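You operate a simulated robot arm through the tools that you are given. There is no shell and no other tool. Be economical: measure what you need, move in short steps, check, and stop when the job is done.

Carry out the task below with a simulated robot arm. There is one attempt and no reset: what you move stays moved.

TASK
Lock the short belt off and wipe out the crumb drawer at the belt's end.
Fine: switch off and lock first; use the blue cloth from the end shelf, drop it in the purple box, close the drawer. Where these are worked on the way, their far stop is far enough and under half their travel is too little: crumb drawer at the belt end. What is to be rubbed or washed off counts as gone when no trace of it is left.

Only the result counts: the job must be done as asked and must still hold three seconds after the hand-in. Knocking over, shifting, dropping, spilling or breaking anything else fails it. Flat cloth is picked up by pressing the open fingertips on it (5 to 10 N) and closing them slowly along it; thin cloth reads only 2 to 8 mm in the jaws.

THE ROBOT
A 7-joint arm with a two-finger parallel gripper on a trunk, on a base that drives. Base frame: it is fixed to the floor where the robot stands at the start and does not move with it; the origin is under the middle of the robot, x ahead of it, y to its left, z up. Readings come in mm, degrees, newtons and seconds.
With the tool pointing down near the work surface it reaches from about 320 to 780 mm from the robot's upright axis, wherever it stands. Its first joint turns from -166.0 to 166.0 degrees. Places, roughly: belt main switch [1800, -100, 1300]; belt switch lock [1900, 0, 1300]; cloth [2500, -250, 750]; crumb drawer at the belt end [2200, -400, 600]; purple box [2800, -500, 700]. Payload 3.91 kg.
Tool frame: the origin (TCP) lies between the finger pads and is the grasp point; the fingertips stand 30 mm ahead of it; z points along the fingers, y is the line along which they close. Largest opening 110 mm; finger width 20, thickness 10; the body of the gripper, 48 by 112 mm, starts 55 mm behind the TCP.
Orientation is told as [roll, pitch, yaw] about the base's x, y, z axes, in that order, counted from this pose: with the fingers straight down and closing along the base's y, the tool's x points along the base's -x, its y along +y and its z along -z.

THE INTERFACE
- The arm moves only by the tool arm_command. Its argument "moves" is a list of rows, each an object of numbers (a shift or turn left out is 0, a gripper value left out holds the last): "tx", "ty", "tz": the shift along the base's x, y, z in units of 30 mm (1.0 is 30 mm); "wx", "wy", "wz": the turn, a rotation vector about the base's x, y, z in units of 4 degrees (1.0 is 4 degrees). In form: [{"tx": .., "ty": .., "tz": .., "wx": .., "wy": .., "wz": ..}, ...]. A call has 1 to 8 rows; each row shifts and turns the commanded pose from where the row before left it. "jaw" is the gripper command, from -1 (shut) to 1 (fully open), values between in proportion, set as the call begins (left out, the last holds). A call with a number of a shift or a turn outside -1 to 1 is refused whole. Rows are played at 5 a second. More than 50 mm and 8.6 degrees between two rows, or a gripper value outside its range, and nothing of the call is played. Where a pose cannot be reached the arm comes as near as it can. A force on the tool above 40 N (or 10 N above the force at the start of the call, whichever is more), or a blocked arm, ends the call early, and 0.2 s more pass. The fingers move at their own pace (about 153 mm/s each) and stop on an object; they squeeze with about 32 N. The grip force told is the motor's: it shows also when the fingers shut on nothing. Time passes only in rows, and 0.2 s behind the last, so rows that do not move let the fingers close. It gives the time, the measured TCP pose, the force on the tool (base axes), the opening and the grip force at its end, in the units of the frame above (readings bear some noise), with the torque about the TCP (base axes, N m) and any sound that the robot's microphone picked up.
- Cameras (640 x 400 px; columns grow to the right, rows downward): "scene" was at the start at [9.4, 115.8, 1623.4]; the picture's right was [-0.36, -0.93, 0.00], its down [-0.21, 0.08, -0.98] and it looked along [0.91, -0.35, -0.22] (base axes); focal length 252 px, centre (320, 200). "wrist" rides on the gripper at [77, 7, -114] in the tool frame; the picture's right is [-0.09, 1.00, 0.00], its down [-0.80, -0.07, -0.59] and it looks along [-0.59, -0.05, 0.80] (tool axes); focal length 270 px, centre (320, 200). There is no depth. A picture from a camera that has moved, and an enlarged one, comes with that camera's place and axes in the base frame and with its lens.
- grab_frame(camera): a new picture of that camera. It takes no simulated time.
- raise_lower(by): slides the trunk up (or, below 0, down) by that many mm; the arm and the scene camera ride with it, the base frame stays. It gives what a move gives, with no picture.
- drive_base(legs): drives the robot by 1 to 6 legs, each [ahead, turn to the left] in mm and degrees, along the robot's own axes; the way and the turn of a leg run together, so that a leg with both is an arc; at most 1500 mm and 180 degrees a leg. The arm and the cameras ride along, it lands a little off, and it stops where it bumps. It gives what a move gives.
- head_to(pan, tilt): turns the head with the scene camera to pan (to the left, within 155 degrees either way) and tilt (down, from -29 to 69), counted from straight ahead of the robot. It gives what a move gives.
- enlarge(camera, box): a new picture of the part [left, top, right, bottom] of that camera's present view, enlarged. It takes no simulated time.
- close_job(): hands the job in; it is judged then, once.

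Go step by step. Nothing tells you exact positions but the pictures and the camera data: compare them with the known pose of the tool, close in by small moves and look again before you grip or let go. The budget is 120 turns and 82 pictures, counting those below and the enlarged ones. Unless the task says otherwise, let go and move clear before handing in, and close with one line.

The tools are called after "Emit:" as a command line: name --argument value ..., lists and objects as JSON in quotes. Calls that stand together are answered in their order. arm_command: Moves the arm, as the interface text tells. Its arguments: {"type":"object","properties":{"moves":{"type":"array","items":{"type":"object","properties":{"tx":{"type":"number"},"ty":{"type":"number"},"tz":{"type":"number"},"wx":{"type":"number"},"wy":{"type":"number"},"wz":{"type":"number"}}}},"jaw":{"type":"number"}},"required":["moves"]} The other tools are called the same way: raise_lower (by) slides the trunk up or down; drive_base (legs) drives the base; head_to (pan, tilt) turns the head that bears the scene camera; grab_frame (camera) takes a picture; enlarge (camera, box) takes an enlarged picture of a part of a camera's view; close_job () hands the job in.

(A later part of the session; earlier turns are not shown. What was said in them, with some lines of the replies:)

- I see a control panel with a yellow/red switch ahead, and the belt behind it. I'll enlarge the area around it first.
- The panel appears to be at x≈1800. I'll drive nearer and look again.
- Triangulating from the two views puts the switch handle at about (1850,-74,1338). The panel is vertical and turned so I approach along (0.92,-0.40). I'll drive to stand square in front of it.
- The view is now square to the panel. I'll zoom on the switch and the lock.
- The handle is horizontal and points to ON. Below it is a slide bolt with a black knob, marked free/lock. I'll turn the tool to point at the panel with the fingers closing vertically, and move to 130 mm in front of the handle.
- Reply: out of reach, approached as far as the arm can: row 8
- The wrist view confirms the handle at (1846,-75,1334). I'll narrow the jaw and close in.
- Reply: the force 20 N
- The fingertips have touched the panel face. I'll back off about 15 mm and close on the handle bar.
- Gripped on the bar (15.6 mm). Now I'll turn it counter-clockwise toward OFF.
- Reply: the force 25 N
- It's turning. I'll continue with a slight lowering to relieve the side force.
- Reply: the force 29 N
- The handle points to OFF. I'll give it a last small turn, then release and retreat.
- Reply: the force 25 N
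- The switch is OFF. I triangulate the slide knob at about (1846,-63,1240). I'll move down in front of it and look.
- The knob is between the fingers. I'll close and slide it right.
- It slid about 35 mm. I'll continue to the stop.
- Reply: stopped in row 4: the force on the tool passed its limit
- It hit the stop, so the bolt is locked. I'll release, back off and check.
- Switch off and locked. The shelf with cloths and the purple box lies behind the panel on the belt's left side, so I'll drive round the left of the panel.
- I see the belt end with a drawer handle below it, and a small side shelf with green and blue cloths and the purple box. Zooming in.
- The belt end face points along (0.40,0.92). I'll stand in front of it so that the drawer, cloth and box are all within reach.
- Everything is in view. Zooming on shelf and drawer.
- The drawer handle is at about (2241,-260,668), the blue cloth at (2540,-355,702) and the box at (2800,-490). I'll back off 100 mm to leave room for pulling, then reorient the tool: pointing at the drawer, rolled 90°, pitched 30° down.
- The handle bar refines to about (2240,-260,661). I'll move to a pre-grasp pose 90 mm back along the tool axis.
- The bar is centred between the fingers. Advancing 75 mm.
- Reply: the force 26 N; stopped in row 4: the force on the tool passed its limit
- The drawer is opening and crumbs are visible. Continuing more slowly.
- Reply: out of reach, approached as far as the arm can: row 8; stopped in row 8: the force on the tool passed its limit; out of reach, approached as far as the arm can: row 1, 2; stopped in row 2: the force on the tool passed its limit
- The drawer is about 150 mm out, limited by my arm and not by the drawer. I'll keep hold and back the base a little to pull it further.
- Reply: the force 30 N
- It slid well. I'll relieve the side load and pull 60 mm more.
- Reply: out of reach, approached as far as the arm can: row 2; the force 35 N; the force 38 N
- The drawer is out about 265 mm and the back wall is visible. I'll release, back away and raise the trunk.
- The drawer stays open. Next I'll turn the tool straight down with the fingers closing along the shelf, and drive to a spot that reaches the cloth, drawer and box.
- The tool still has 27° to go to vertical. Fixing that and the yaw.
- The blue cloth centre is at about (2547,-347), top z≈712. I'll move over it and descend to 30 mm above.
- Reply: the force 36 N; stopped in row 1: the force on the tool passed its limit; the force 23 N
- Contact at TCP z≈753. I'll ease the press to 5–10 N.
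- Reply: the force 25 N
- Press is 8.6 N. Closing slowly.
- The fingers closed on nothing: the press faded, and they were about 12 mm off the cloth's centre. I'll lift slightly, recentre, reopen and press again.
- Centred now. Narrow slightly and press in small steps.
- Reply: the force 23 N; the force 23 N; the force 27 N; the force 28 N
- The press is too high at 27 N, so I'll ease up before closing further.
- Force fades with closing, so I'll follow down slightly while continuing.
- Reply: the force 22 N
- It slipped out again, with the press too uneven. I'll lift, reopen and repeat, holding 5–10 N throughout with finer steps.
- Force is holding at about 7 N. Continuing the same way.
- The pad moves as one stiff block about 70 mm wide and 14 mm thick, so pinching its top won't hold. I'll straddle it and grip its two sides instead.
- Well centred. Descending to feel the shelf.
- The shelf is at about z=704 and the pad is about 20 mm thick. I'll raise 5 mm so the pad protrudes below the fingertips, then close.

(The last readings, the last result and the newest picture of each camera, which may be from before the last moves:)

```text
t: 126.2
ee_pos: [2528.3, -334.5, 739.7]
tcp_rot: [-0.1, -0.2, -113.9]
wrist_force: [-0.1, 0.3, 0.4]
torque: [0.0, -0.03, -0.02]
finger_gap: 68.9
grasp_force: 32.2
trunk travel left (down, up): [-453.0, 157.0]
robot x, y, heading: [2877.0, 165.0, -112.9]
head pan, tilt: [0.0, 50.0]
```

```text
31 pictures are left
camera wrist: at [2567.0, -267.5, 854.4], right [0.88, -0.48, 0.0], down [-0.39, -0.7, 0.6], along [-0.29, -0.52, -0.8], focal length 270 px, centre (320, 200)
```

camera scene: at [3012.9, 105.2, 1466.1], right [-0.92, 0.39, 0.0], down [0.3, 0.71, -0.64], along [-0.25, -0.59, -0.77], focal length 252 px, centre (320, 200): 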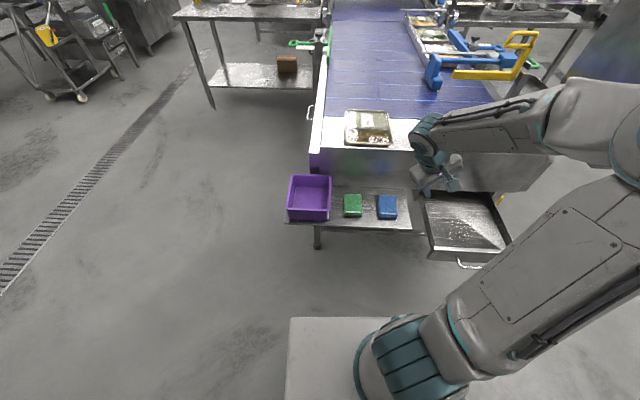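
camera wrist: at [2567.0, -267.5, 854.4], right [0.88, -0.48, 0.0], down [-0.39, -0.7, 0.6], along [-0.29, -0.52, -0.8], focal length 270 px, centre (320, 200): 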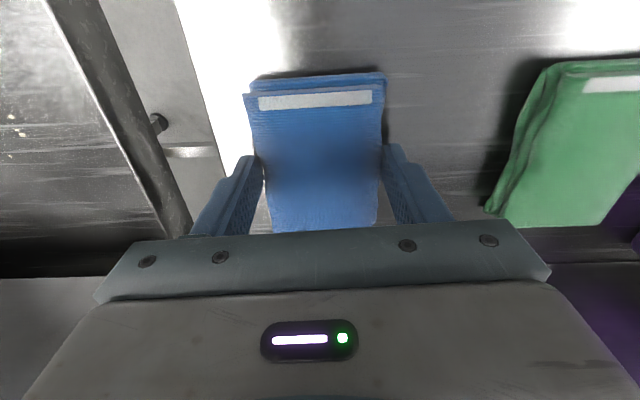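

Gripped at 68.9 mm with 32 N. Lifting to check.

Emit:
arm_command --moves '[{"tz": 0.3}, {"tz": 0.5}, {"tz": 1}, {"tz": 1}]'

Emit:
grab_frame --camera "wrist"

Emit:
enlarge --camera "scene" --box '[340, 140, 440, 240]'

```text
t: 127.2
ee_pos: [2528.8, -335.5, 823.5]
tcp_rot: [0.0, -0.2, -113.9]
wrist_force: [1.1, 0.2, -0.5]
torque: [0.01, -0.02, 0.0]
finger_gap: 69.2
grasp_force: 31.8
trunk travel left (down, up): [-453.0, 157.0]
robot x, y, heading: [2877.7, 165.4, -112.8]
head pan, tilt: [0.0, 50.0]
```

```text
30 pictures are left
camera wrist: at [2567.8, -267.8, 938.7], right [0.88, -0.48, 0.0], down [-0.39, -0.7, 0.6], along [-0.29, -0.52, -0.8], focal length 270 px, centre (320, 200)
```

wrist: 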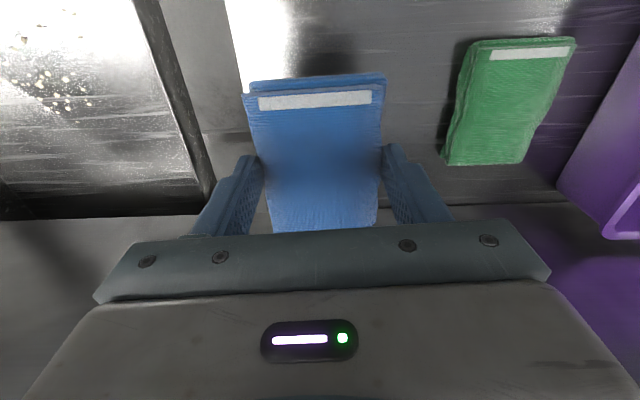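

```text
4.00 times, centred on (390, 190) of scene
camera zoom: at [3013.2, 105.2, 1466.0], right [-0.92, 0.39, 0.0], down [0.3, 0.71, -0.64], along [-0.25, -0.59, -0.77], focal length 1009 px, centre (40, 240)
```

zoom: 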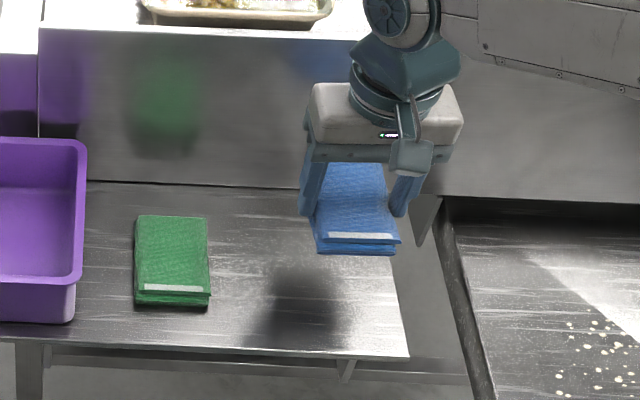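

The cloth is held. I'll move it over the drawer and look.

Emit:
arm_command --moves '[{"tx": -0.89, "ty": 0.81}, {"tx": -0.89, "ty": 0.81}, {"tx": -0.89, "ty": 0.81}, {"tx": -0.89, "ty": 0.81}, {"tx": -0.89, "ty": 0.81}, {"tx": -0.89, "ty": 0.81}, {"tx": -0.89, "ty": 0.81}, {"tx": -0.89, "ty": 0.81}]'

Emit:
grab_frame --camera "wrist"

Emit:
enlarge --camera "scene" --box '[400, 160, 540, 280]'

```text
t: 129.0
ee_pos: [2316.7, -137.2, 827.8]
tcp_rot: [0.0, -0.2, -113.9]
wrist_force: [0.2, -0.8, -1.7]
torque: [0.03, 0.02, -0.01]
finger_gap: 69.1
grasp_force: 31.8
trunk travel left (down, up): [-453.0, 157.0]
robot x, y, heading: [2879.2, 162.0, -112.7]
head pan, tilt: [0.0, 50.0]
```

```text
28 pictures are left
camera wrist: at [2354.4, -69.5, 942.2], right [0.88, -0.48, 0.0], down [-0.39, -0.7, 0.6], along [-0.29, -0.52, -0.8], focal length 270 px, centre (320, 200)
```

wrist: 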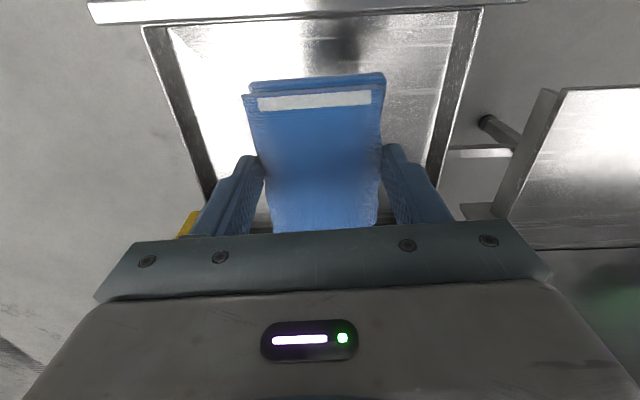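

```text
3.33 times, centred on (470, 220) of scene
camera zoom: at [3012.8, 105.2, 1466.1], right [-0.92, 0.39, 0.0], down [0.3, 0.71, -0.64], along [-0.25, -0.59, -0.77], focal length 841 px, centre (-180, 133)
```

zoom: 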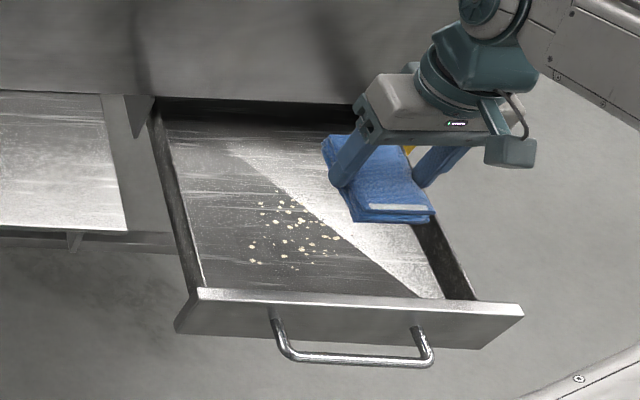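

The crumbs lie around f≈2130–2245, l≈705–808 in belt axes. I'll place the cloth on the right of that patch and lower to feel the drawer floor.

Emit:
arm_command --moves '[{"tx": -0.8}, {"tx": -0.8}, {"tx": -0.78}, {"tz": -1}, {"tz": -1}, {"tz": -1}, {"tz": -0.6}]'

Emit:
arm_command --moves '[{"tz": -0.2}, {"tz": -0.2}, {"tz": -0.2}, {}]'

Emit:
enlarge --camera "scene" --box '[400, 160, 540, 280]'

```text
t: 130.6
ee_pos: [2243.0, -140.2, 715.8]
tcp_rot: [-0.1, -0.4, -113.8]
wrist_force: [-0.1, 0.5, -0.9]
torque: [-0.02, 0.0, 0.0]
finger_gap: 69.1
grasp_force: 32.0
trunk travel left (down, up): [-453.0, 157.0]
robot x, y, heading: [2876.5, 162.9, -112.9]
head pan, tilt: [0.0, 50.0]
```

```text
t: 131.6
ee_pos: [2243.2, -140.0, 697.1]
tcp_rot: [-0.1, -0.3, -113.9]
wrist_force: [-0.8, 0.8, -1.1]
torque: [-0.02, -0.01, -0.03]
finger_gap: 68.8
grasp_force: 32.5
trunk travel left (down, up): [-453.0, 157.0]
robot x, y, heading: [2877.5, 166.4, -113.1]
head pan, tilt: [0.0, 50.0]
```

```text
3.33 times, centred on (470, 220) of scene
camera zoom: at [3012.9, 105.1, 1466.1], right [-0.92, 0.39, 0.0], down [0.3, 0.71, -0.64], along [-0.25, -0.59, -0.77], focal length 841 px, centre (-180, 133)
```

zoom: 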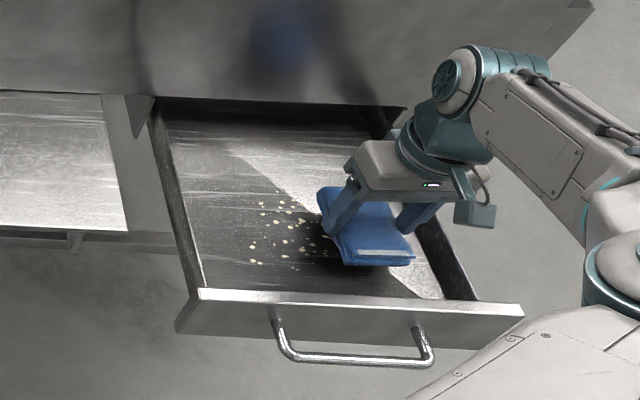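

Emit:
arm_command --moves '[{"tz": -0.12}, {"tz": -0.12}, {}]'

Emit:
arm_command --moves '[{"tz": -0.1}, {}]'

Emit:
arm_command --moves '[{"tz": -0.1}, {}]'

```text
t: 132.4
ee_pos: [2244.3, -141.2, 691.0]
tcp_rot: [-0.1, -0.3, -113.9]
wrist_force: [-0.8, 0.9, -0.8]
torque: [0.01, 0.0, 0.0]
finger_gap: 68.8
grasp_force: 32.1
trunk travel left (down, up): [-453.0, 157.0]
robot x, y, heading: [2877.9, 164.3, -113.1]
head pan, tilt: [0.0, 50.0]
```

```text
t: 133.0
ee_pos: [2243.1, -140.3, 688.2]
tcp_rot: [-0.1, -0.4, -113.8]
wrist_force: [-0.1, 0.0, -1.0]
torque: [0.0, 0.02, 0.03]
finger_gap: 68.9
grasp_force: 32.5
trunk travel left (down, up): [-453.0, 157.0]
robot x, y, heading: [2878.2, 161.7, -112.7]
head pan, tilt: [0.0, 50.0]
```

```text
t: 133.6
ee_pos: [2244.1, -140.9, 684.7]
tcp_rot: [-0.1, -0.3, -113.8]
wrist_force: [-0.7, -0.2, -1.0]
torque: [0.02, 0.01, 0.0]
finger_gap: 69.0
grasp_force: 32.4
trunk travel left (down, up): [-453.0, 157.0]
robot x, y, heading: [2876.2, 168.5, -112.9]
head pan, tilt: [0.0, 50.0]
```

Emit:
arm_command --moves '[{"tz": -0.1}, {}]'

Emit:
arm_command --moves '[{"tz": -0.1}, {}]'

Emit:
arm_command --moves '[{"tz": -0.1}, {}]'

Emit:
enlarge --camera "scene" --box '[400, 160, 540, 280]'

```text
t: 134.2
ee_pos: [2244.3, -141.0, 681.6]
tcp_rot: [-0.1, -0.2, -113.8]
wrist_force: [-0.2, -0.6, -0.6]
torque: [0.02, -0.02, -0.02]
finger_gap: 69.3
grasp_force: 32.3
trunk travel left (down, up): [-453.0, 157.0]
robot x, y, heading: [2877.7, 168.5, -112.8]
head pan, tilt: [0.0, 50.0]
```

```text
t: 134.8
ee_pos: [2244.5, -141.1, 678.5]
tcp_rot: [-0.1, -0.3, -113.8]
wrist_force: [0.2, 0.4, 0.0]
torque: [-0.01, 0.0, 0.0]
finger_gap: 68.9
grasp_force: 31.6
trunk travel left (down, up): [-453.0, 157.0]
robot x, y, heading: [2876.7, 167.4, -112.9]
head pan, tilt: [0.0, 50.0]
```

```text
t: 135.4
ee_pos: [2243.6, -140.1, 675.4]
tcp_rot: [-0.1, -0.3, -113.8]
wrist_force: [1.0, -0.2, 5.4]
torque: [0.0, -0.2, -0.05]
finger_gap: 69.0
grasp_force: 31.8
trunk travel left (down, up): [-453.0, 157.0]
robot x, y, heading: [2873.9, 164.7, -113.0]
head pan, tilt: [0.0, 50.0]
```

```text
3.33 times, centred on (470, 220) of scene
camera zoom: at [3013.6, 105.3, 1466.1], right [-0.92, 0.39, 0.0], down [0.3, 0.71, -0.64], along [-0.25, -0.59, -0.77], focal length 841 px, centre (-180, 133)
```

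zoom: 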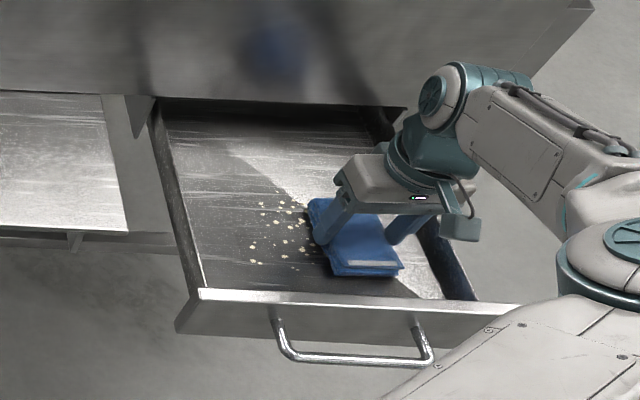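

Floor contact at 5.4 N. Pressing slightly more and wiping across.

Emit:
arm_command --moves '[{"tz": -0.03}, {"tx": 0.459, "ty": -0.1985}, {"tx": 0.459, "ty": -0.1985}, {"tx": 0.459, "ty": -0.1985}]'

Emit:
enlarge --camera "scene" --box '[400, 160, 540, 280]'

```text
t: 136.4
ee_pos: [2287.6, -157.8, 675.6]
tcp_rot: [-0.2, -0.4, -113.8]
wrist_force: [-4.6, 1.4, 15.1]
torque: [0.09, 0.02, 0.14]
finger_gap: 68.7
grasp_force: 32.6
trunk travel left (down, up): [-453.0, 157.0]
robot x, y, heading: [2878.6, 166.4, -112.9]
head pan, tilt: [0.0, 50.0]
```

```text
3.33 times, centred on (470, 220) of scene
camera zoom: at [3013.9, 106.0, 1466.1], right [-0.92, 0.39, 0.0], down [0.3, 0.71, -0.64], along [-0.25, -0.59, -0.77], focal length 841 px, centre (-180, 133)
```

zoom: 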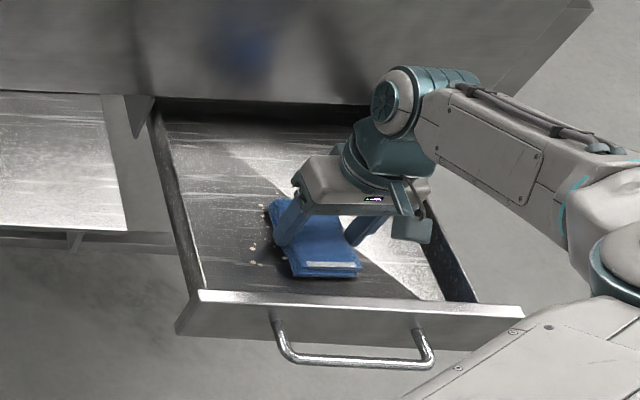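

Emit:
arm_command --moves '[{"tx": 0.459, "ty": -0.1985}, {"tx": 0.459, "ty": -0.1985}, {"tx": 0.459, "ty": -0.1985}, {"tx": 0.459, "ty": -0.1985}, {"tx": 0.459, "ty": -0.1985}, {"tx": -0.2, "ty": -0.46}, {"tx": -0.2, "ty": -0.46}]'

Emit:
arm_command --moves '[{"tx": -0.459, "ty": 0.1985}, {"tx": -0.459, "ty": 0.1985}, {"tx": -0.459, "ty": 0.1985}, {"tx": -0.459, "ty": 0.1985}, {"tx": -0.459, "ty": 0.1985}, {"tx": -0.459, "ty": 0.1985}, {"tx": -0.459, "ty": 0.1985}, {"tx": -0.459, "ty": 0.1985}]'

Emit:
enlarge --camera "scene" --box '[400, 160, 540, 280]'

```text
t: 138.0
ee_pos: [2342.5, -215.1, 676.3]
tcp_rot: [-0.1, -0.3, -113.8]
wrist_force: [-1.0, -0.1, 4.8]
torque: [-0.03, 0.05, -0.02]
finger_gap: 68.6
grasp_force: 32.4
trunk travel left (down, up): [-453.0, 157.0]
robot x, y, heading: [2878.9, 165.0, -113.2]
head pan, tilt: [0.0, 50.0]
```

```text
t: 139.8
ee_pos: [2231.3, -168.6, 675.6]
tcp_rot: [-0.2, -0.3, -113.9]
wrist_force: [5.8, -3.8, 16.6]
torque: [-0.1, -0.38, -0.03]
finger_gap: 68.9
grasp_force: 32.0
trunk travel left (down, up): [-453.0, 157.0]
robot x, y, heading: [2875.8, 164.8, -112.7]
head pan, tilt: [0.0, 50.0]
```

```text
3.33 times, centred on (470, 220) of scene
camera zoom: at [3015.3, 105.7, 1465.9], right [-0.92, 0.39, 0.0], down [0.3, 0.71, -0.64], along [-0.25, -0.59, -0.77], focal length 841 px, centre (-180, 133)
```

zoom: 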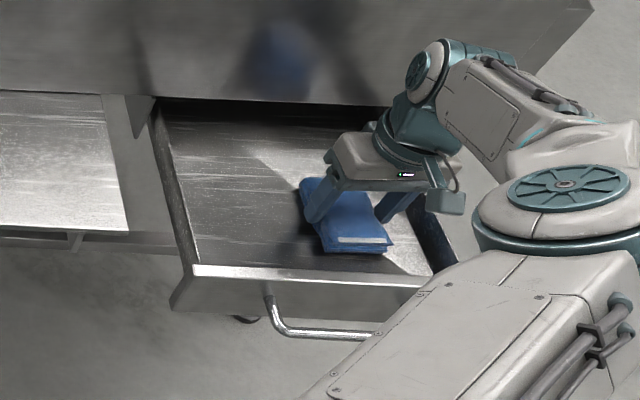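

No crumbs visible now. The drawer was dragged in a bit. I'll do one more pass nearer the front for certainty.

Emit:
arm_command --moves '[{"tx": 0.2, "ty": 0.46}, {"tx": 0.2, "ty": 0.46}, {"tx": 0.459, "ty": -0.1985}, {"tx": 0.459, "ty": -0.1985}, {"tx": 0.459, "ty": -0.1985}, {"tx": 0.459, "ty": -0.1985}, {"tx": 0.459, "ty": -0.1985}, {"tx": 0.459, "ty": -0.1985}]'

Emit:
arm_command --moves '[{"tx": 0.459, "ty": -0.1985}, {"tx": 0.459, "ty": -0.1985}, {"tz": 0.5}, {"tz": 1}, {"tz": 1}, {"tz": 1}, {"tz": 1}]'

Emit:
enlarge --camera "scene" --box '[400, 160, 540, 280]'

```text
t: 141.6
ee_pos: [2324.9, -174.1, 676.2]
tcp_rot: [-0.2, -0.3, -113.8]
wrist_force: [-4.8, 3.0, 16.4]
torque: [0.07, 0.27, 0.04]
finger_gap: 68.9
grasp_force: 32.1
trunk travel left (down, up): [-453.0, 157.0]
robot x, y, heading: [2878.8, 164.3, -113.0]
head pan, tilt: [0.0, 50.0]
```

```text
t: 143.2
ee_pos: [2354.6, -190.4, 809.9]
tcp_rot: [0.0, -0.2, -113.8]
wrist_force: [0.4, 0.7, 0.2]
torque: [-0.03, 0.02, 0.01]
finger_gap: 68.9
grasp_force: 32.1
trunk travel left (down, up): [-453.0, 157.0]
robot x, y, heading: [2876.0, 163.4, -112.9]
head pan, tilt: [0.0, 50.0]
```

```text
3.33 times, centred on (470, 220) of scene
camera zoom: at [3013.0, 105.1, 1466.0], right [-0.92, 0.39, 0.0], down [0.3, 0.71, -0.64], along [-0.25, -0.59, -0.77], focal length 841 px, centre (-180, 133)
```

zoom: 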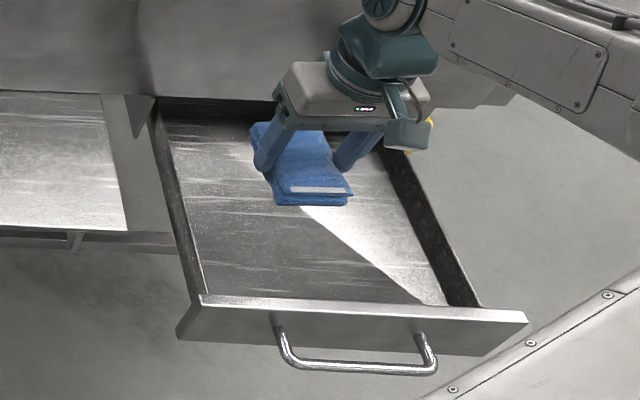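

Drawer looks clean. Now carry the cloth over the purple box at a safe height.

Emit:
arm_command --moves '[{"tz": 1}, {"tz": 1}, {"tz": 1}, {"tz": 1}, {"tz": 1}]'

Emit:
arm_command --moves '[{"tx": 0.936, "ty": -0.55}, {"tx": 0.936, "ty": -0.55}, {"tx": 0.936, "ty": -0.55}, {"tx": 0.936, "ty": -0.55}, {"tx": 0.936, "ty": -0.55}, {"tx": 0.936, "ty": -0.55}, {"tx": 0.936, "ty": -0.55}, {"tx": 0.936, "ty": -0.55}]'

Emit:
arm_command --moves '[{"tx": 0.936, "ty": -0.55}, {"tx": 0.936, "ty": -0.55}, {"tx": 0.936, "ty": -0.55}, {"tx": 0.936, "ty": -0.55}, {"tx": 0.936, "ty": -0.55}, {"tx": 0.936, "ty": -0.55}, {"tx": 0.936, "ty": -0.55}, {"tx": 0.936, "ty": -0.55}]'

Emit:
grab_frame --camera "wrist"

Emit:
grab_frame --camera "scene"

```text
t: 144.4
ee_pos: [2353.7, -189.5, 959.8]
tcp_rot: [-0.2, -0.2, -113.7]
wrist_force: [0.1, 0.1, -0.5]
torque: [-0.01, 0.01, -0.02]
finger_gap: 68.6
grasp_force: 32.4
trunk travel left (down, up): [-453.0, 157.0]
robot x, y, heading: [2872.7, 165.9, -112.9]
head pan, tilt: [0.0, 50.0]
```

```text
t: 146.2
ee_pos: [2580.5, -321.8, 963.3]
tcp_rot: [-0.1, -0.2, -113.8]
wrist_force: [0.4, 0.5, -0.3]
torque: [-0.02, 0.03, 0.02]
finger_gap: 68.4
grasp_force: 31.7
trunk travel left (down, up): [-453.0, 157.0]
robot x, y, heading: [2876.1, 165.0, -112.6]
head pan, tilt: [0.0, 50.0]
```

```text
t: 148.0
ee_pos: [2803.3, -454.0, 959.8]
tcp_rot: [-0.1, -0.3, -113.8]
wrist_force: [-0.5, 0.8, -1.0]
torque: [0.0, -0.02, 0.02]
finger_gap: 68.9
grasp_force: 31.9
trunk travel left (down, up): [-453.0, 157.0]
robot x, y, heading: [2874.6, 165.0, -112.8]
head pan, tilt: [0.0, 50.0]
```

```text
21 pictures are left
camera wrist: at [2841.1, -385.9, 1074.7], right [0.88, -0.48, 0.0], down [-0.39, -0.7, 0.6], along [-0.29, -0.52, -0.8], focal length 270 px, centre (320, 200)
```

wrist: 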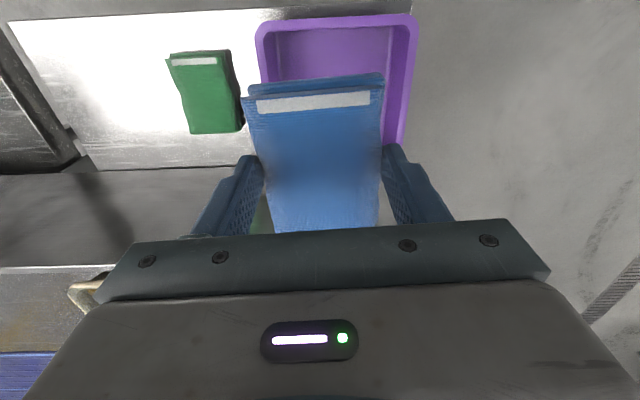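

```text
20 pictures are left
camera scene: at [3013.5, 104.9, 1466.0], right [-0.92, 0.39, 0.0], down [0.3, 0.71, -0.64], along [-0.25, -0.59, -0.77], focal length 252 px, centre (320, 200)
```

scene: 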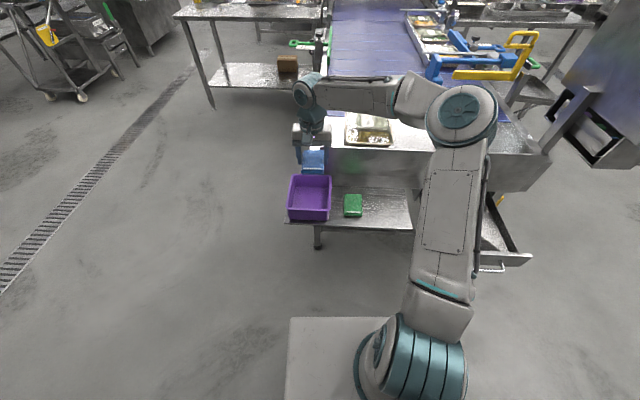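

The box centre is at about (2812,-472). Aligning and lowering to just above the rim.

Emit:
arm_command --moves '[{"tx": 0.37, "ty": -0.4}, {"tz": -1}, {"tz": -1}, {"tz": -1}, {"tz": -1}]'

Emit:
grab_frame --camera "wrist"

Emit:
enlarge --camera "scene" --box '[260, 120, 380, 240]'

```text
t: 149.2
ee_pos: [2815.4, -464.1, 839.8]
tcp_rot: [-0.1, -0.4, -113.9]
wrist_force: [-0.4, -0.2, 0.7]
torque: [0.01, -0.02, -0.01]
finger_gap: 68.7
grasp_force: 31.6
trunk travel left (down, up): [-453.0, 157.0]
robot x, y, heading: [2874.0, 166.4, -113.0]
head pan, tilt: [0.0, 50.0]
```

```text
19 pictures are left
camera wrist: at [2854.5, -396.1, 954.1], right [0.88, -0.48, 0.0], down [-0.39, -0.7, 0.6], along [-0.29, -0.52, -0.8], focal length 270 px, centre (320, 200)
```

wrist: 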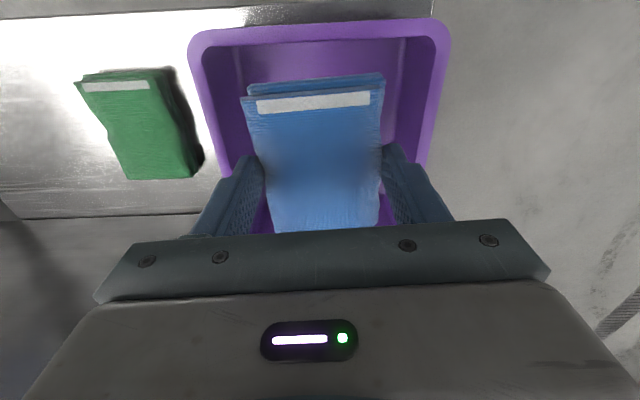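

```text
3.33 times, centred on (320, 180) of scene
camera zoom: at [3013.2, 104.9, 1466.1], right [-0.92, 0.39, 0.0], down [0.3, 0.71, -0.64], along [-0.25, -0.59, -0.77], focal length 841 px, centre (320, 267)
```

zoom: 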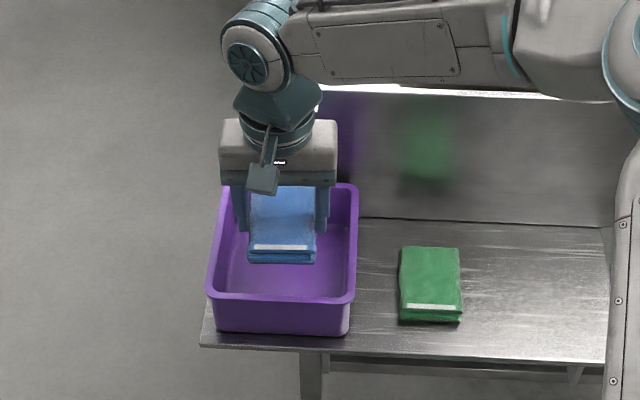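

The cloth is centred inside the rim. Lowering into the box.

Emit:
arm_command --moves '[{"tz": -0.5}, {"tz": -0.5}, {"tz": -0.5}, {"tz": -0.5}, {"tz": -0.5}, {}]'

Emit:
arm_command --moves '[{"tz": -0.2}, {"tz": -0.2}, {}]'

```text
t: 150.6
ee_pos: [2815.1, -464.8, 765.1]
tcp_rot: [-0.2, -0.3, -113.9]
wrist_force: [0.7, -0.2, -1.3]
torque: [-0.03, -0.01, 0.0]
finger_gap: 68.9
grasp_force: 31.8
trunk travel left (down, up): [-453.0, 157.0]
robot x, y, heading: [2871.6, 167.2, -112.8]
head pan, tilt: [0.0, 50.0]
```

```text
t: 151.4
ee_pos: [2815.7, -466.8, 750.9]
tcp_rot: [-0.1, -0.2, -113.8]
wrist_force: [0.2, -0.7, 0.1]
torque: [-0.03, 0.02, 0.0]
finger_gap: 68.8
grasp_force: 32.0
trunk travel left (down, up): [-453.0, 157.0]
robot x, y, heading: [2874.9, 163.8, -112.9]
head pan, tilt: [0.0, 50.0]
```

Emit:
arm_command --moves '[{"tz": -0.1}, {"tz": -0.07}, {}]'

Emit:
arm_command --moves '[{}, {}]' --jaw 0.5

Emit:
arm_command --moves '[{"tz": 0.4}, {"tz": 0.6}, {"tz": 1}, {"tz": 1}, {"tz": 1}, {"tz": 1}, {"tz": 1}]'

Emit:
enlarge --camera "scene" --box '[280, 120, 560, 300]'

```text
t: 152.2
ee_pos: [2814.4, -464.9, 745.8]
tcp_rot: [-0.1, -0.3, -113.9]
wrist_force: [-1.8, -0.6, -0.6]
torque: [-0.01, 0.01, -0.02]
finger_gap: 68.7
grasp_force: 32.1
trunk travel left (down, up): [-453.0, 157.0]
robot x, y, heading: [2879.0, 160.8, -113.0]
head pan, tilt: [0.0, 50.0]
```

```text
t: 152.8
ee_pos: [2814.1, -464.3, 745.5]
tcp_rot: [-0.1, -0.3, -113.8]
wrist_force: [-0.1, 0.1, 0.2]
torque: [-0.02, -0.01, 0.0]
finger_gap: 82.5
grasp_force: 0.0
trunk travel left (down, up): [-453.0, 157.0]
robot x, y, heading: [2877.8, 165.9, -112.8]
head pan, tilt: [0.0, 50.0]
```

```text
t: 154.4
ee_pos: [2815.7, -464.3, 927.7]
tcp_rot: [0.0, -0.2, -113.9]
wrist_force: [0.9, 0.5, 0.2]
torque: [-0.01, -0.04, 0.0]
finger_gap: 82.7
grasp_force: 0.0
trunk travel left (down, up): [-453.0, 157.0]
robot x, y, heading: [2878.2, 165.3, -112.8]
head pan, tilt: [0.0, 50.0]
```

```text
2.22 times, centred on (420, 210) of scene
camera zoom: at [3013.2, 105.1, 1466.0], right [-0.92, 0.39, 0.0], down [0.3, 0.71, -0.64], along [-0.25, -0.59, -0.77], focal length 561 px, centre (98, 178)
```

zoom: 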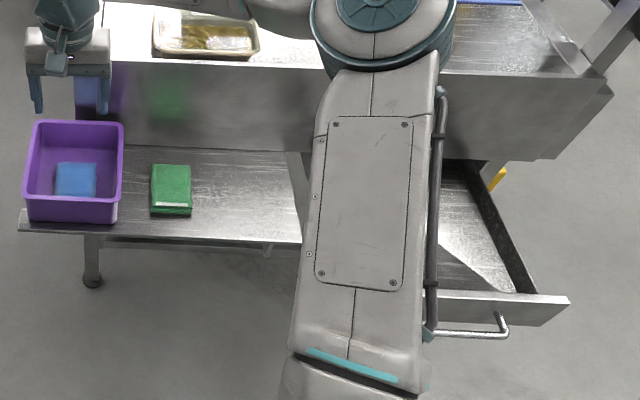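

The blue cloth lies in the purple box. Now I'll bring the closed gripper in front of the drawer and check that it is clean.

Emit:
arm_command --moves '[{"tx": -0.772, "ty": 0.924}, {"tx": -0.772, "ty": 0.924}, {"tx": -0.772, "ty": 0.924}, {"tx": -0.772, "ty": 0.924}, {"tx": -0.772, "ty": 0.924}, {"tx": -0.772, "ty": 0.924}, {"tx": -0.772, "ty": 0.924}, {"tx": -0.772, "ty": 0.924}]' --jaw -1

Emit:
arm_command --moves '[{"tx": -0.772, "ty": 0.924}, {"tx": -0.772, "ty": 0.924}, {"tx": -0.772, "ty": 0.924}, {"tx": -0.772, "ty": 0.924}, {"tx": -0.772, "ty": 0.924}, {"tx": -0.772, "ty": 0.924}, {"tx": -0.772, "ty": 0.924}, {"tx": -0.772, "ty": 0.924}]'

Emit:
arm_command --moves '[{"tx": -0.772, "ty": 0.924}, {"tx": -0.772, "ty": 0.924}, {"tx": -0.772, "ty": 0.924}]'

Emit:
grab_frame --camera "wrist"

```text
t: 156.2
ee_pos: [2630.3, -244.2, 927.8]
tcp_rot: [0.0, -0.3, -113.9]
wrist_force: [-0.2, 0.3, -0.1]
torque: [0.01, -0.03, 0.0]
finger_gap: 0.0
grasp_force: 32.3
trunk travel left (down, up): [-453.0, 157.0]
robot x, y, heading: [2874.8, 163.9, -112.8]
head pan, tilt: [0.0, 50.0]
```

```text
t: 158.0
ee_pos: [2446.1, -21.7, 928.0]
tcp_rot: [-0.2, -0.3, -113.8]
wrist_force: [0.7, -0.4, 0.7]
torque: [0.01, -0.02, 0.0]
finger_gap: 0.0
grasp_force: 31.9
trunk travel left (down, up): [-453.0, 157.0]
robot x, y, heading: [2874.9, 164.4, -112.8]
head pan, tilt: [0.0, 50.0]
```

```text
t: 158.8
ee_pos: [2374.8, 60.0, 926.0]
tcp_rot: [-0.1, -0.2, -113.8]
wrist_force: [-0.3, -0.8, 0.1]
torque: [0.01, -0.04, 0.0]
finger_gap: 0.2
grasp_force: 32.0
trunk travel left (down, up): [-453.0, 157.0]
robot x, y, heading: [2872.4, 164.7, -112.8]
head pan, tilt: [0.0, 50.0]
```

```text
16 pictures are left
camera wrist: at [2413.2, 128.8, 1042.0], right [0.88, -0.48, 0.0], down [-0.39, -0.7, 0.6], along [-0.29, -0.52, -0.8], focal length 270 px, centre (320, 200)
```

wrist: 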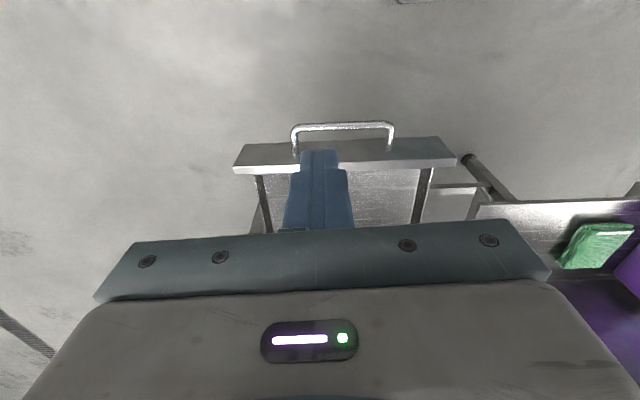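

The handle bar is at about f=2178, l=926. I'll check the drawer interior with the scene camera.

Emit:
enlarge --camera "scene" --box '[400, 160, 540, 280]'

```text
3.33 times, centred on (470, 220) of scene
camera zoom: at [3012.9, 105.2, 1466.1], right [-0.92, 0.39, 0.0], down [0.3, 0.71, -0.64], along [-0.25, -0.59, -0.77], focal length 841 px, centre (-180, 133)
```

zoom: 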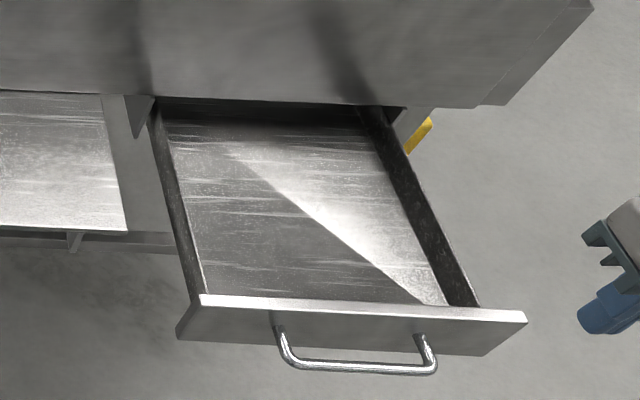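

Drawer is clean. I'll align with the bar's middle and lower in front of it.

Emit:
arm_command --moves '[{"tx": 0.67, "ty": -0.29}, {"tz": -1}, {"tz": -1}, {"tz": -1}, {"tz": -1}, {"tz": -1}, {"tz": -1}, {"tz": -1}]'

Emit:
arm_command --moves '[{"tz": -0.9}, {"tz": -0.4}, {}]'

Emit:
grab_frame --camera "wrist"

Emit:
enlarge --camera "scene" --box '[400, 160, 600, 300]'

```text
t: 160.6
ee_pos: [2394.1, 50.2, 714.9]
tcp_rot: [-0.1, -0.4, -113.9]
wrist_force: [-0.6, 0.6, 0.6]
torque: [-0.04, 0.0, 0.02]
finger_gap: 0.1
grasp_force: 31.3
trunk travel left (down, up): [-453.0, 157.0]
robot x, y, heading: [2875.5, 165.1, -112.8]
head pan, tilt: [0.0, 50.0]
```

```text
t: 161.4
ee_pos: [2395.8, 49.9, 679.6]
tcp_rot: [-0.2, -0.3, -113.9]
wrist_force: [-0.3, -0.3, 0.1]
torque: [0.0, -0.01, 0.0]
finger_gap: 0.1
grasp_force: 31.7
trunk travel left (down, up): [-453.0, 157.0]
robot x, y, heading: [2878.3, 164.3, -112.8]
head pan, tilt: [0.0, 50.0]
```

```text
14 pictures are left
camera wrist: at [2433.8, 118.3, 794.3], right [0.88, -0.48, 0.0], down [-0.39, -0.7, 0.6], along [-0.29, -0.52, -0.8], focal length 270 px, centre (320, 200)
```

wrist: 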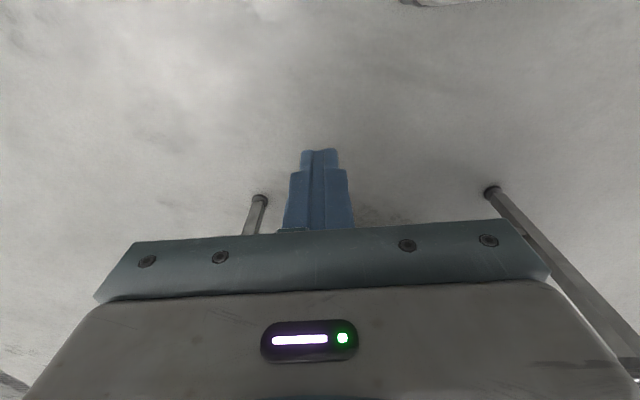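

```text
2.86 times, centred on (500, 230) of scene
camera zoom: at [3012.9, 105.3, 1466.1], right [-0.92, 0.39, 0.0], down [0.3, 0.71, -0.64], along [-0.25, -0.59, -0.77], focal length 721 px, centre (-194, 114)
```

zoom: 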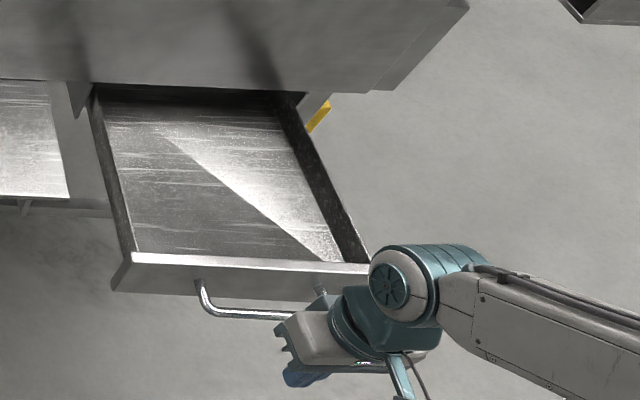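

Aligned. Pushing the drawer shut along the belt's axis.

Emit:
arm_command --moves '[{"tx": -0.1985, "ty": -0.459}, {"tx": -0.1985, "ty": -0.459}, {"tx": -0.1985, "ty": -0.459}, {"tx": -0.1985, "ty": -0.459}, {"tx": -0.1985, "ty": -0.459}, {"tx": -0.1985, "ty": -0.459}, {"tx": -0.1985, "ty": -0.459}, {"tx": -0.1985, "ty": -0.459}]'

Emit:
enlarge --camera "scene" --box '[400, 160, 600, 300]'

```text
t: 163.2
ee_pos: [2346.0, -59.1, 678.4]
tcp_rot: [0.0, -0.3, -113.8]
wrist_force: [0.3, 0.3, 0.8]
torque: [0.04, -0.01, 0.03]
finger_gap: 0.2
grasp_force: 32.0
trunk travel left (down, up): [-453.0, 157.0]
robot x, y, heading: [2873.4, 164.0, -113.1]
head pan, tilt: [0.0, 50.0]
```

```text
2.86 times, centred on (500, 230) of scene
camera zoom: at [3012.9, 105.1, 1466.1], right [-0.92, 0.39, 0.0], down [0.3, 0.71, -0.64], along [-0.25, -0.59, -0.77], focal length 721 px, centre (-194, 114)
```

zoom: 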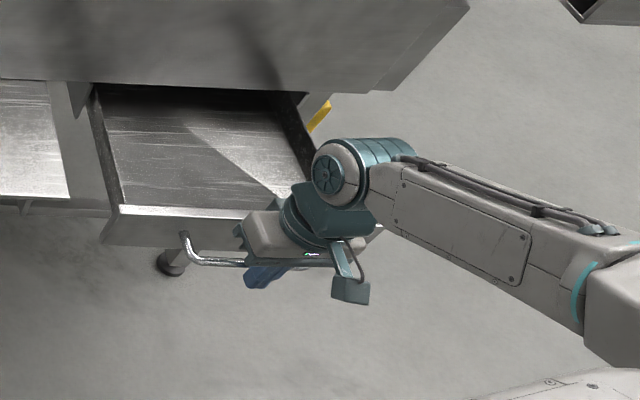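

Emit:
arm_command --moves '[{"tx": -0.1985, "ty": -0.459}, {"tx": -0.1985, "ty": -0.459}, {"tx": -0.1985, "ty": -0.459}, {"tx": -0.1985, "ty": -0.459}, {"tx": -0.1985, "ty": -0.459}, {"tx": -0.1985, "ty": -0.459}, {"tx": -0.1985, "ty": -0.459}, {"tx": -0.1985, "ty": -0.459}]'

Emit:
arm_command --moves '[{"tx": -0.1323, "ty": -0.306}, {"tx": -0.1323, "ty": -0.306}, {"tx": -0.1323, "ty": -0.306}, {"tx": -0.1323, "ty": -0.306}]'

Emit:
enlarge --camera "scene" --box '[380, 130, 540, 250]'

```text
t: 165.0
ee_pos: [2296.5, -167.4, 679.2]
tcp_rot: [-0.1, -0.3, -113.8]
wrist_force: [0.4, -0.4, 0.2]
torque: [0.01, -0.01, 0.01]
finger_gap: 0.1
grasp_force: 32.5
trunk travel left (down, up): [-453.0, 157.0]
robot x, y, heading: [2874.2, 164.2, -112.8]
head pan, tilt: [0.0, 50.0]
```

```text
t: 166.0
ee_pos: [2282.6, -204.9, 679.7]
tcp_rot: [0.0, -0.3, -113.8]
wrist_force: [-0.3, 0.2, -0.1]
torque: [-0.02, -0.01, -0.02]
finger_gap: 0.3
grasp_force: 31.7
trunk travel left (down, up): [-453.0, 157.0]
robot x, y, heading: [2876.6, 167.3, -112.8]
head pan, tilt: [0.0, 50.0]
```

```text
3.33 times, centred on (460, 190) of scene
camera zoom: at [3013.0, 105.1, 1466.1], right [-0.92, 0.39, 0.0], down [0.3, 0.71, -0.64], along [-0.25, -0.59, -0.77], focal length 841 px, centre (-147, 233)
```

zoom: 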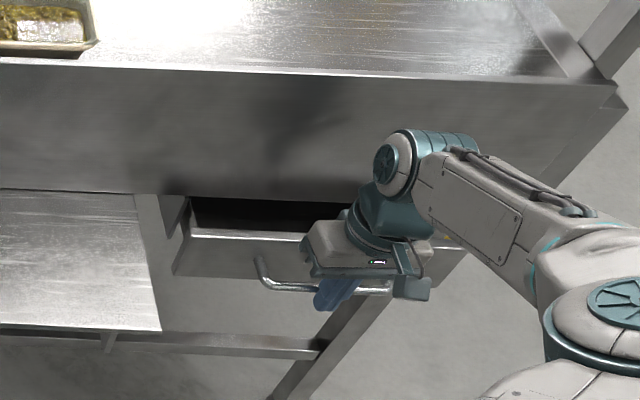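

About 50 mm to go. Continuing in small steps.

Emit:
arm_command --moves '[{"tx": -0.106, "ty": -0.245}, {"tx": -0.106, "ty": -0.245}, {"tx": -0.106, "ty": -0.245}, {"tx": -0.106, "ty": -0.245}]'

Emit:
enlarge --camera "scene" --box '[380, 130, 540, 250]'

```text
t: 167.0
ee_pos: [2270.5, -233.6, 678.5]
tcp_rot: [0.0, -0.3, -113.8]
wrist_force: [-0.2, 2.0, -0.3]
torque: [0.0, -0.04, 0.03]
finger_gap: 0.0
grasp_force: 32.1
trunk travel left (down, up): [-453.0, 157.0]
robot x, y, heading: [2874.8, 166.8, -113.0]
head pan, tilt: [0.0, 50.0]
```

```text
3.33 times, centred on (460, 190) of scene
camera zoom: at [3012.9, 105.1, 1466.1], right [-0.92, 0.39, 0.0], down [0.3, 0.71, -0.64], along [-0.25, -0.59, -0.77], focal length 841 px, centre (-147, 233)
```

zoom: 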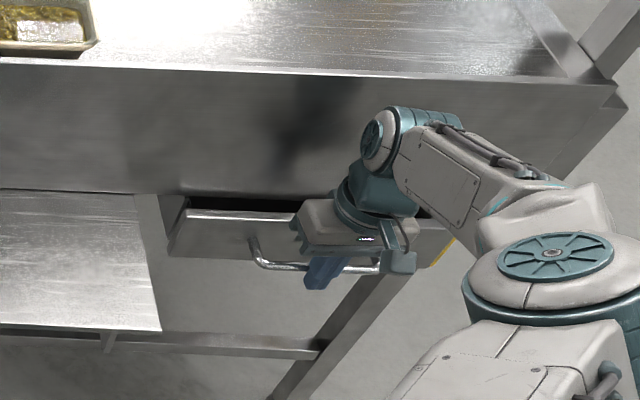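

Emit:
arm_command --moves '[{"tx": -0.08, "ty": -0.184}, {"tx": -0.08, "ty": -0.184}, {"tx": -0.08, "ty": -0.184}, {"tx": -0.08, "ty": -0.184}, {}]'

Emit:
enlarge --camera "scene" --box '[380, 130, 540, 250]'

```text
t: 167.9
ee_pos: [2262.6, -243.7, 675.5]
tcp_rot: [0.3, 0.8, -114.1]
wrist_force: [6.4, 7.1, 3.3]
torque: [0.05, -0.06, -0.01]
finger_gap: 0.0
grasp_force: 32.1
trunk travel left (down, up): [-453.0, 157.0]
robot x, y, heading: [2877.8, 166.4, -113.2]
head pan, tilt: [0.0, 50.0]
stopped in row 4: the force on the tool passed its limit (the readings are from after the stop); the commanded pose is now the measured one
```

```text
3.33 times, centred on (460, 190) of scene
camera zoom: at [3013.7, 106.3, 1466.1], right [-0.92, 0.39, 0.0], down [0.3, 0.7, -0.64], along [-0.25, -0.59, -0.77], focal length 841 px, centre (-147, 233)
```

zoom: 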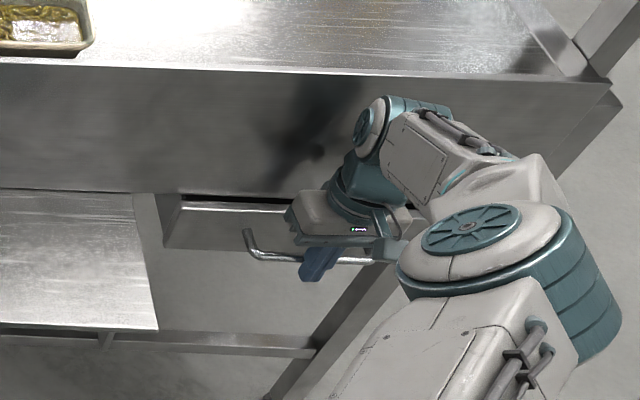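

The push met a firm stop. I'll back off, raise and check whether the drawer is fully shut.

Emit:
arm_command --moves '[{"tx": 0.3, "ty": 0.69}, {"tx": 0.3, "ty": 0.69}, {"tx": 0.3, "ty": 0.69}, {"tx": 0.3, "ty": 0.69}, {"tx": 0.3, "ty": 0.69}, {"tx": 0.3, "ty": 0.69}]'

Emit:
grab_frame --camera "wrist"

Emit:
enlarge --camera "scene" --box '[280, 120, 540, 280]'

```text
t: 169.3
ee_pos: [2317.1, -119.5, 674.1]
tcp_rot: [0.2, 0.7, -114.1]
wrist_force: [-0.2, 0.6, -0.4]
torque: [0.01, -0.02, -0.02]
finger_gap: 0.0
grasp_force: 32.6
trunk travel left (down, up): [-453.0, 157.0]
robot x, y, heading: [2877.1, 165.0, -113.0]
head pan, tilt: [0.0, 50.0]
```

```text
8 pictures are left
camera wrist: at [2355.0, -54.1, 790.9], right [0.87, -0.49, 0.0], down [-0.4, -0.71, 0.58], along [-0.28, -0.51, -0.81], focal length 270 px, centre (320, 200)
```

wrist: 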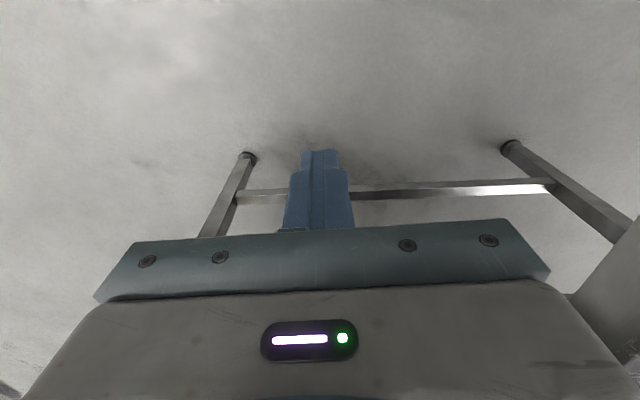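

```text
2.46 times, centred on (410, 200) of scene
camera zoom: at [3013.0, 105.4, 1466.1], right [-0.92, 0.39, 0.0], down [0.3, 0.7, -0.64], along [-0.25, -0.59, -0.77], focal length 621 px, centre (98, 200)
```

zoom: 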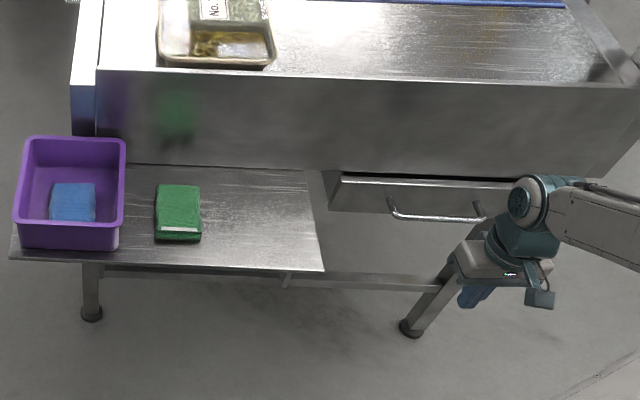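

Emit:
enlarge --camera "scene" --box '[405, 175, 495, 225]'

```text
7.11 times, centred on (450, 200) of scene
camera zoom: at [3013.0, 105.4, 1466.1], right [-0.92, 0.39, 0.0], down [0.3, 0.7, -0.64], along [-0.25, -0.59, -0.77], focal length 1794 px, centre (-604, 200)
```

zoom: 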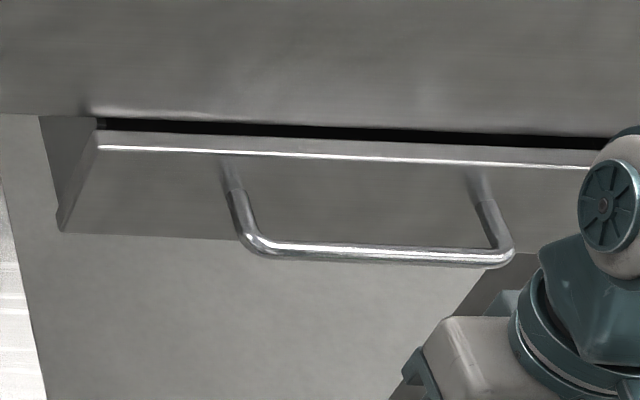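

The slit looks like the closed state, but I'll push once more with the tool tilted. Then only the fingertips can touch, which rules out the gripper body having hit the apron.

Emit:
arm_command --moves '[{"wx": -0.918, "wy": 0.397}, {"wx": -0.918, "wy": 0.397}, {"wx": -0.918, "wy": 0.397}, {"wx": -0.918, "wy": 0.397}, {"wx": -0.918, "wy": 0.397}, {"wx": -0.918, "wy": 0.397}, {"wx": -0.918, "wy": 0.397}]'

Emit:
arm_command --moves '[{"tx": -0.1985, "ty": -0.459}, {"tx": -0.1985, "ty": -0.459}, {"tx": -0.1985, "ty": -0.459}, {"tx": -0.1985, "ty": -0.459}, {"tx": -0.1985, "ty": -0.459}, {"tx": -0.1985, "ty": -0.459}, {"tx": -0.1985, "ty": -0.459}]'

Emit:
arm_command --moves '[{"tx": -0.053, "ty": -0.122}, {"tx": -0.053, "ty": -0.122}, {"tx": -0.053, "ty": -0.122}, {"tx": -0.053, "ty": -0.122}, {"tx": -0.053, "ty": -0.122}, {"tx": -0.053, "ty": -0.122}, {"tx": -0.053, "ty": -0.122}, {"tx": -0.053, "ty": -0.122}]'

```text
t: 170.9
ee_pos: [2316.4, -121.5, 674.8]
tcp_rot: [0.5, -27.4, -114.0]
wrist_force: [0.1, 0.9, -0.4]
torque: [0.01, -0.01, -0.02]
finger_gap: 0.0
grasp_force: 31.6
trunk travel left (down, up): [-453.0, 157.0]
robot x, y, heading: [2878.3, 165.7, -113.2]
head pan, tilt: [0.0, 50.0]
```

```text
t: 172.5
ee_pos: [2274.7, -217.5, 674.9]
tcp_rot: [0.5, -27.2, -114.0]
wrist_force: [0.0, 0.6, 0.3]
torque: [0.01, 0.0, 0.0]
finger_gap: 0.0
grasp_force: 31.8
trunk travel left (down, up): [-453.0, 157.0]
robot x, y, heading: [2875.6, 164.8, -112.8]
head pan, tilt: [0.0, 50.0]
```

```text
t: 174.2
ee_pos: [2264.1, -237.3, 670.1]
tcp_rot: [0.5, -26.4, -114.3]
wrist_force: [0.2, 1.8, -2.6]
torque: [0.07, -0.03, -0.02]
finger_gap: 0.0
grasp_force: 31.9
trunk travel left (down, up): [-453.0, 157.0]
robot x, y, heading: [2875.6, 165.1, -113.3]
head pan, tilt: [0.0, 50.0]
stopped in row 8: the force on the tool passed its limit (the readings are from after the stop); the commanded pose is now the measured one
```

The fingertips alone met the same hard stop, so the drawer is fully shut. I'll back away, raise and take a final look.

Emit:
arm_command --moves '[{"tx": 0.3, "ty": 0.69}, {"tx": 0.3, "ty": 0.69}, {"tx": 0.3, "ty": 0.69}, {"tx": 0.3, "ty": 0.69}, {"tx": 0.3, "ty": 0.69}, {"tx": 0.3, "ty": 0.69}, {"tz": 1}, {"tz": 1}]'

Emit:
raise_lower --by 150

Emit:
grab_frame --camera "scene"

Emit:
enlarge --camera "scene" --box '[280, 120, 540, 280]'

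```text
t: 176.0
ee_pos: [2317.5, -111.8, 730.2]
tcp_rot: [0.7, -26.4, -114.4]
wrist_force: [0.2, -0.6, 0.5]
torque: [-0.01, 0.0, 0.01]
finger_gap: 0.1
grasp_force: 32.2
trunk travel left (down, up): [-453.0, 157.0]
robot x, y, heading: [2878.4, 168.5, -113.1]
head pan, tilt: [0.0, 50.0]
```

```text
t: 177.8
ee_pos: [2317.4, -110.5, 881.0]
tcp_rot: [0.5, -26.6, -114.3]
wrist_force: [-0.5, -0.4, -0.2]
torque: [0.02, 0.01, 0.02]
finger_gap: 0.2
grasp_force: 32.0
trunk travel left (down, up): [-603.0, 7.0]
robot x, y, heading: [2877.6, 166.3, -113.6]
head pan, tilt: [0.0, 50.0]
```

```text
5 pictures are left
camera scene: at [3012.9, 105.3, 1616.1], right [-0.92, 0.4, 0.0], down [0.3, 0.7, -0.64], along [-0.26, -0.59, -0.77], focal length 252 px, centre (320, 200)
```

scene: 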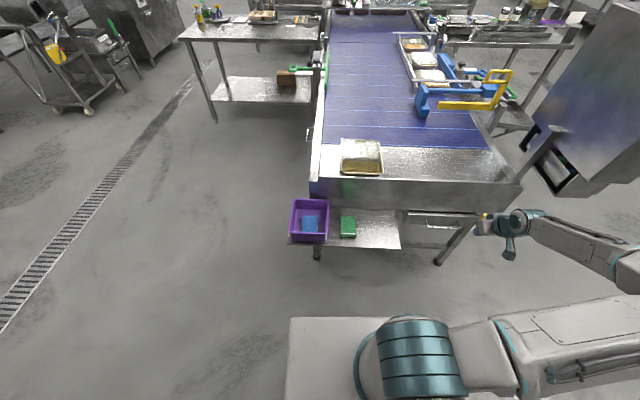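

```text
2.46 times, centred on (410, 200) of scene
camera zoom: at [3012.9, 105.3, 1616.1], right [-0.92, 0.4, 0.0], down [0.3, 0.7, -0.64], along [-0.26, -0.59, -0.77], focal length 621 px, centre (98, 200)
```

zoom: 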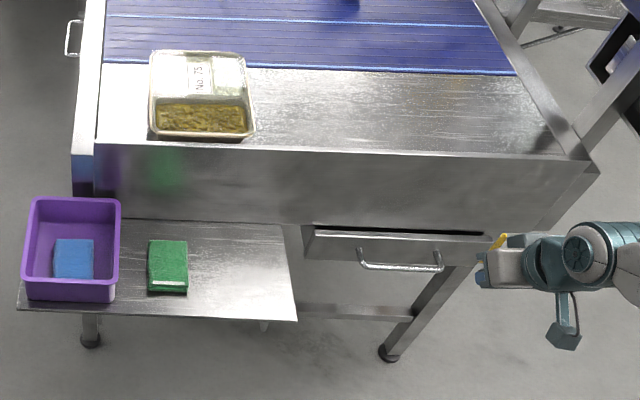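

The drawer is shut, the cloth is in the purple box and nothing else has moved, so I'm handing in.

Emit:
close_job

```text
The job is handed in.
```

The belt is switched off and locked, and the crumb drawer is wiped clean and pushed shut to its stop. The blue cloth is in the purple box, and the job is handed in.
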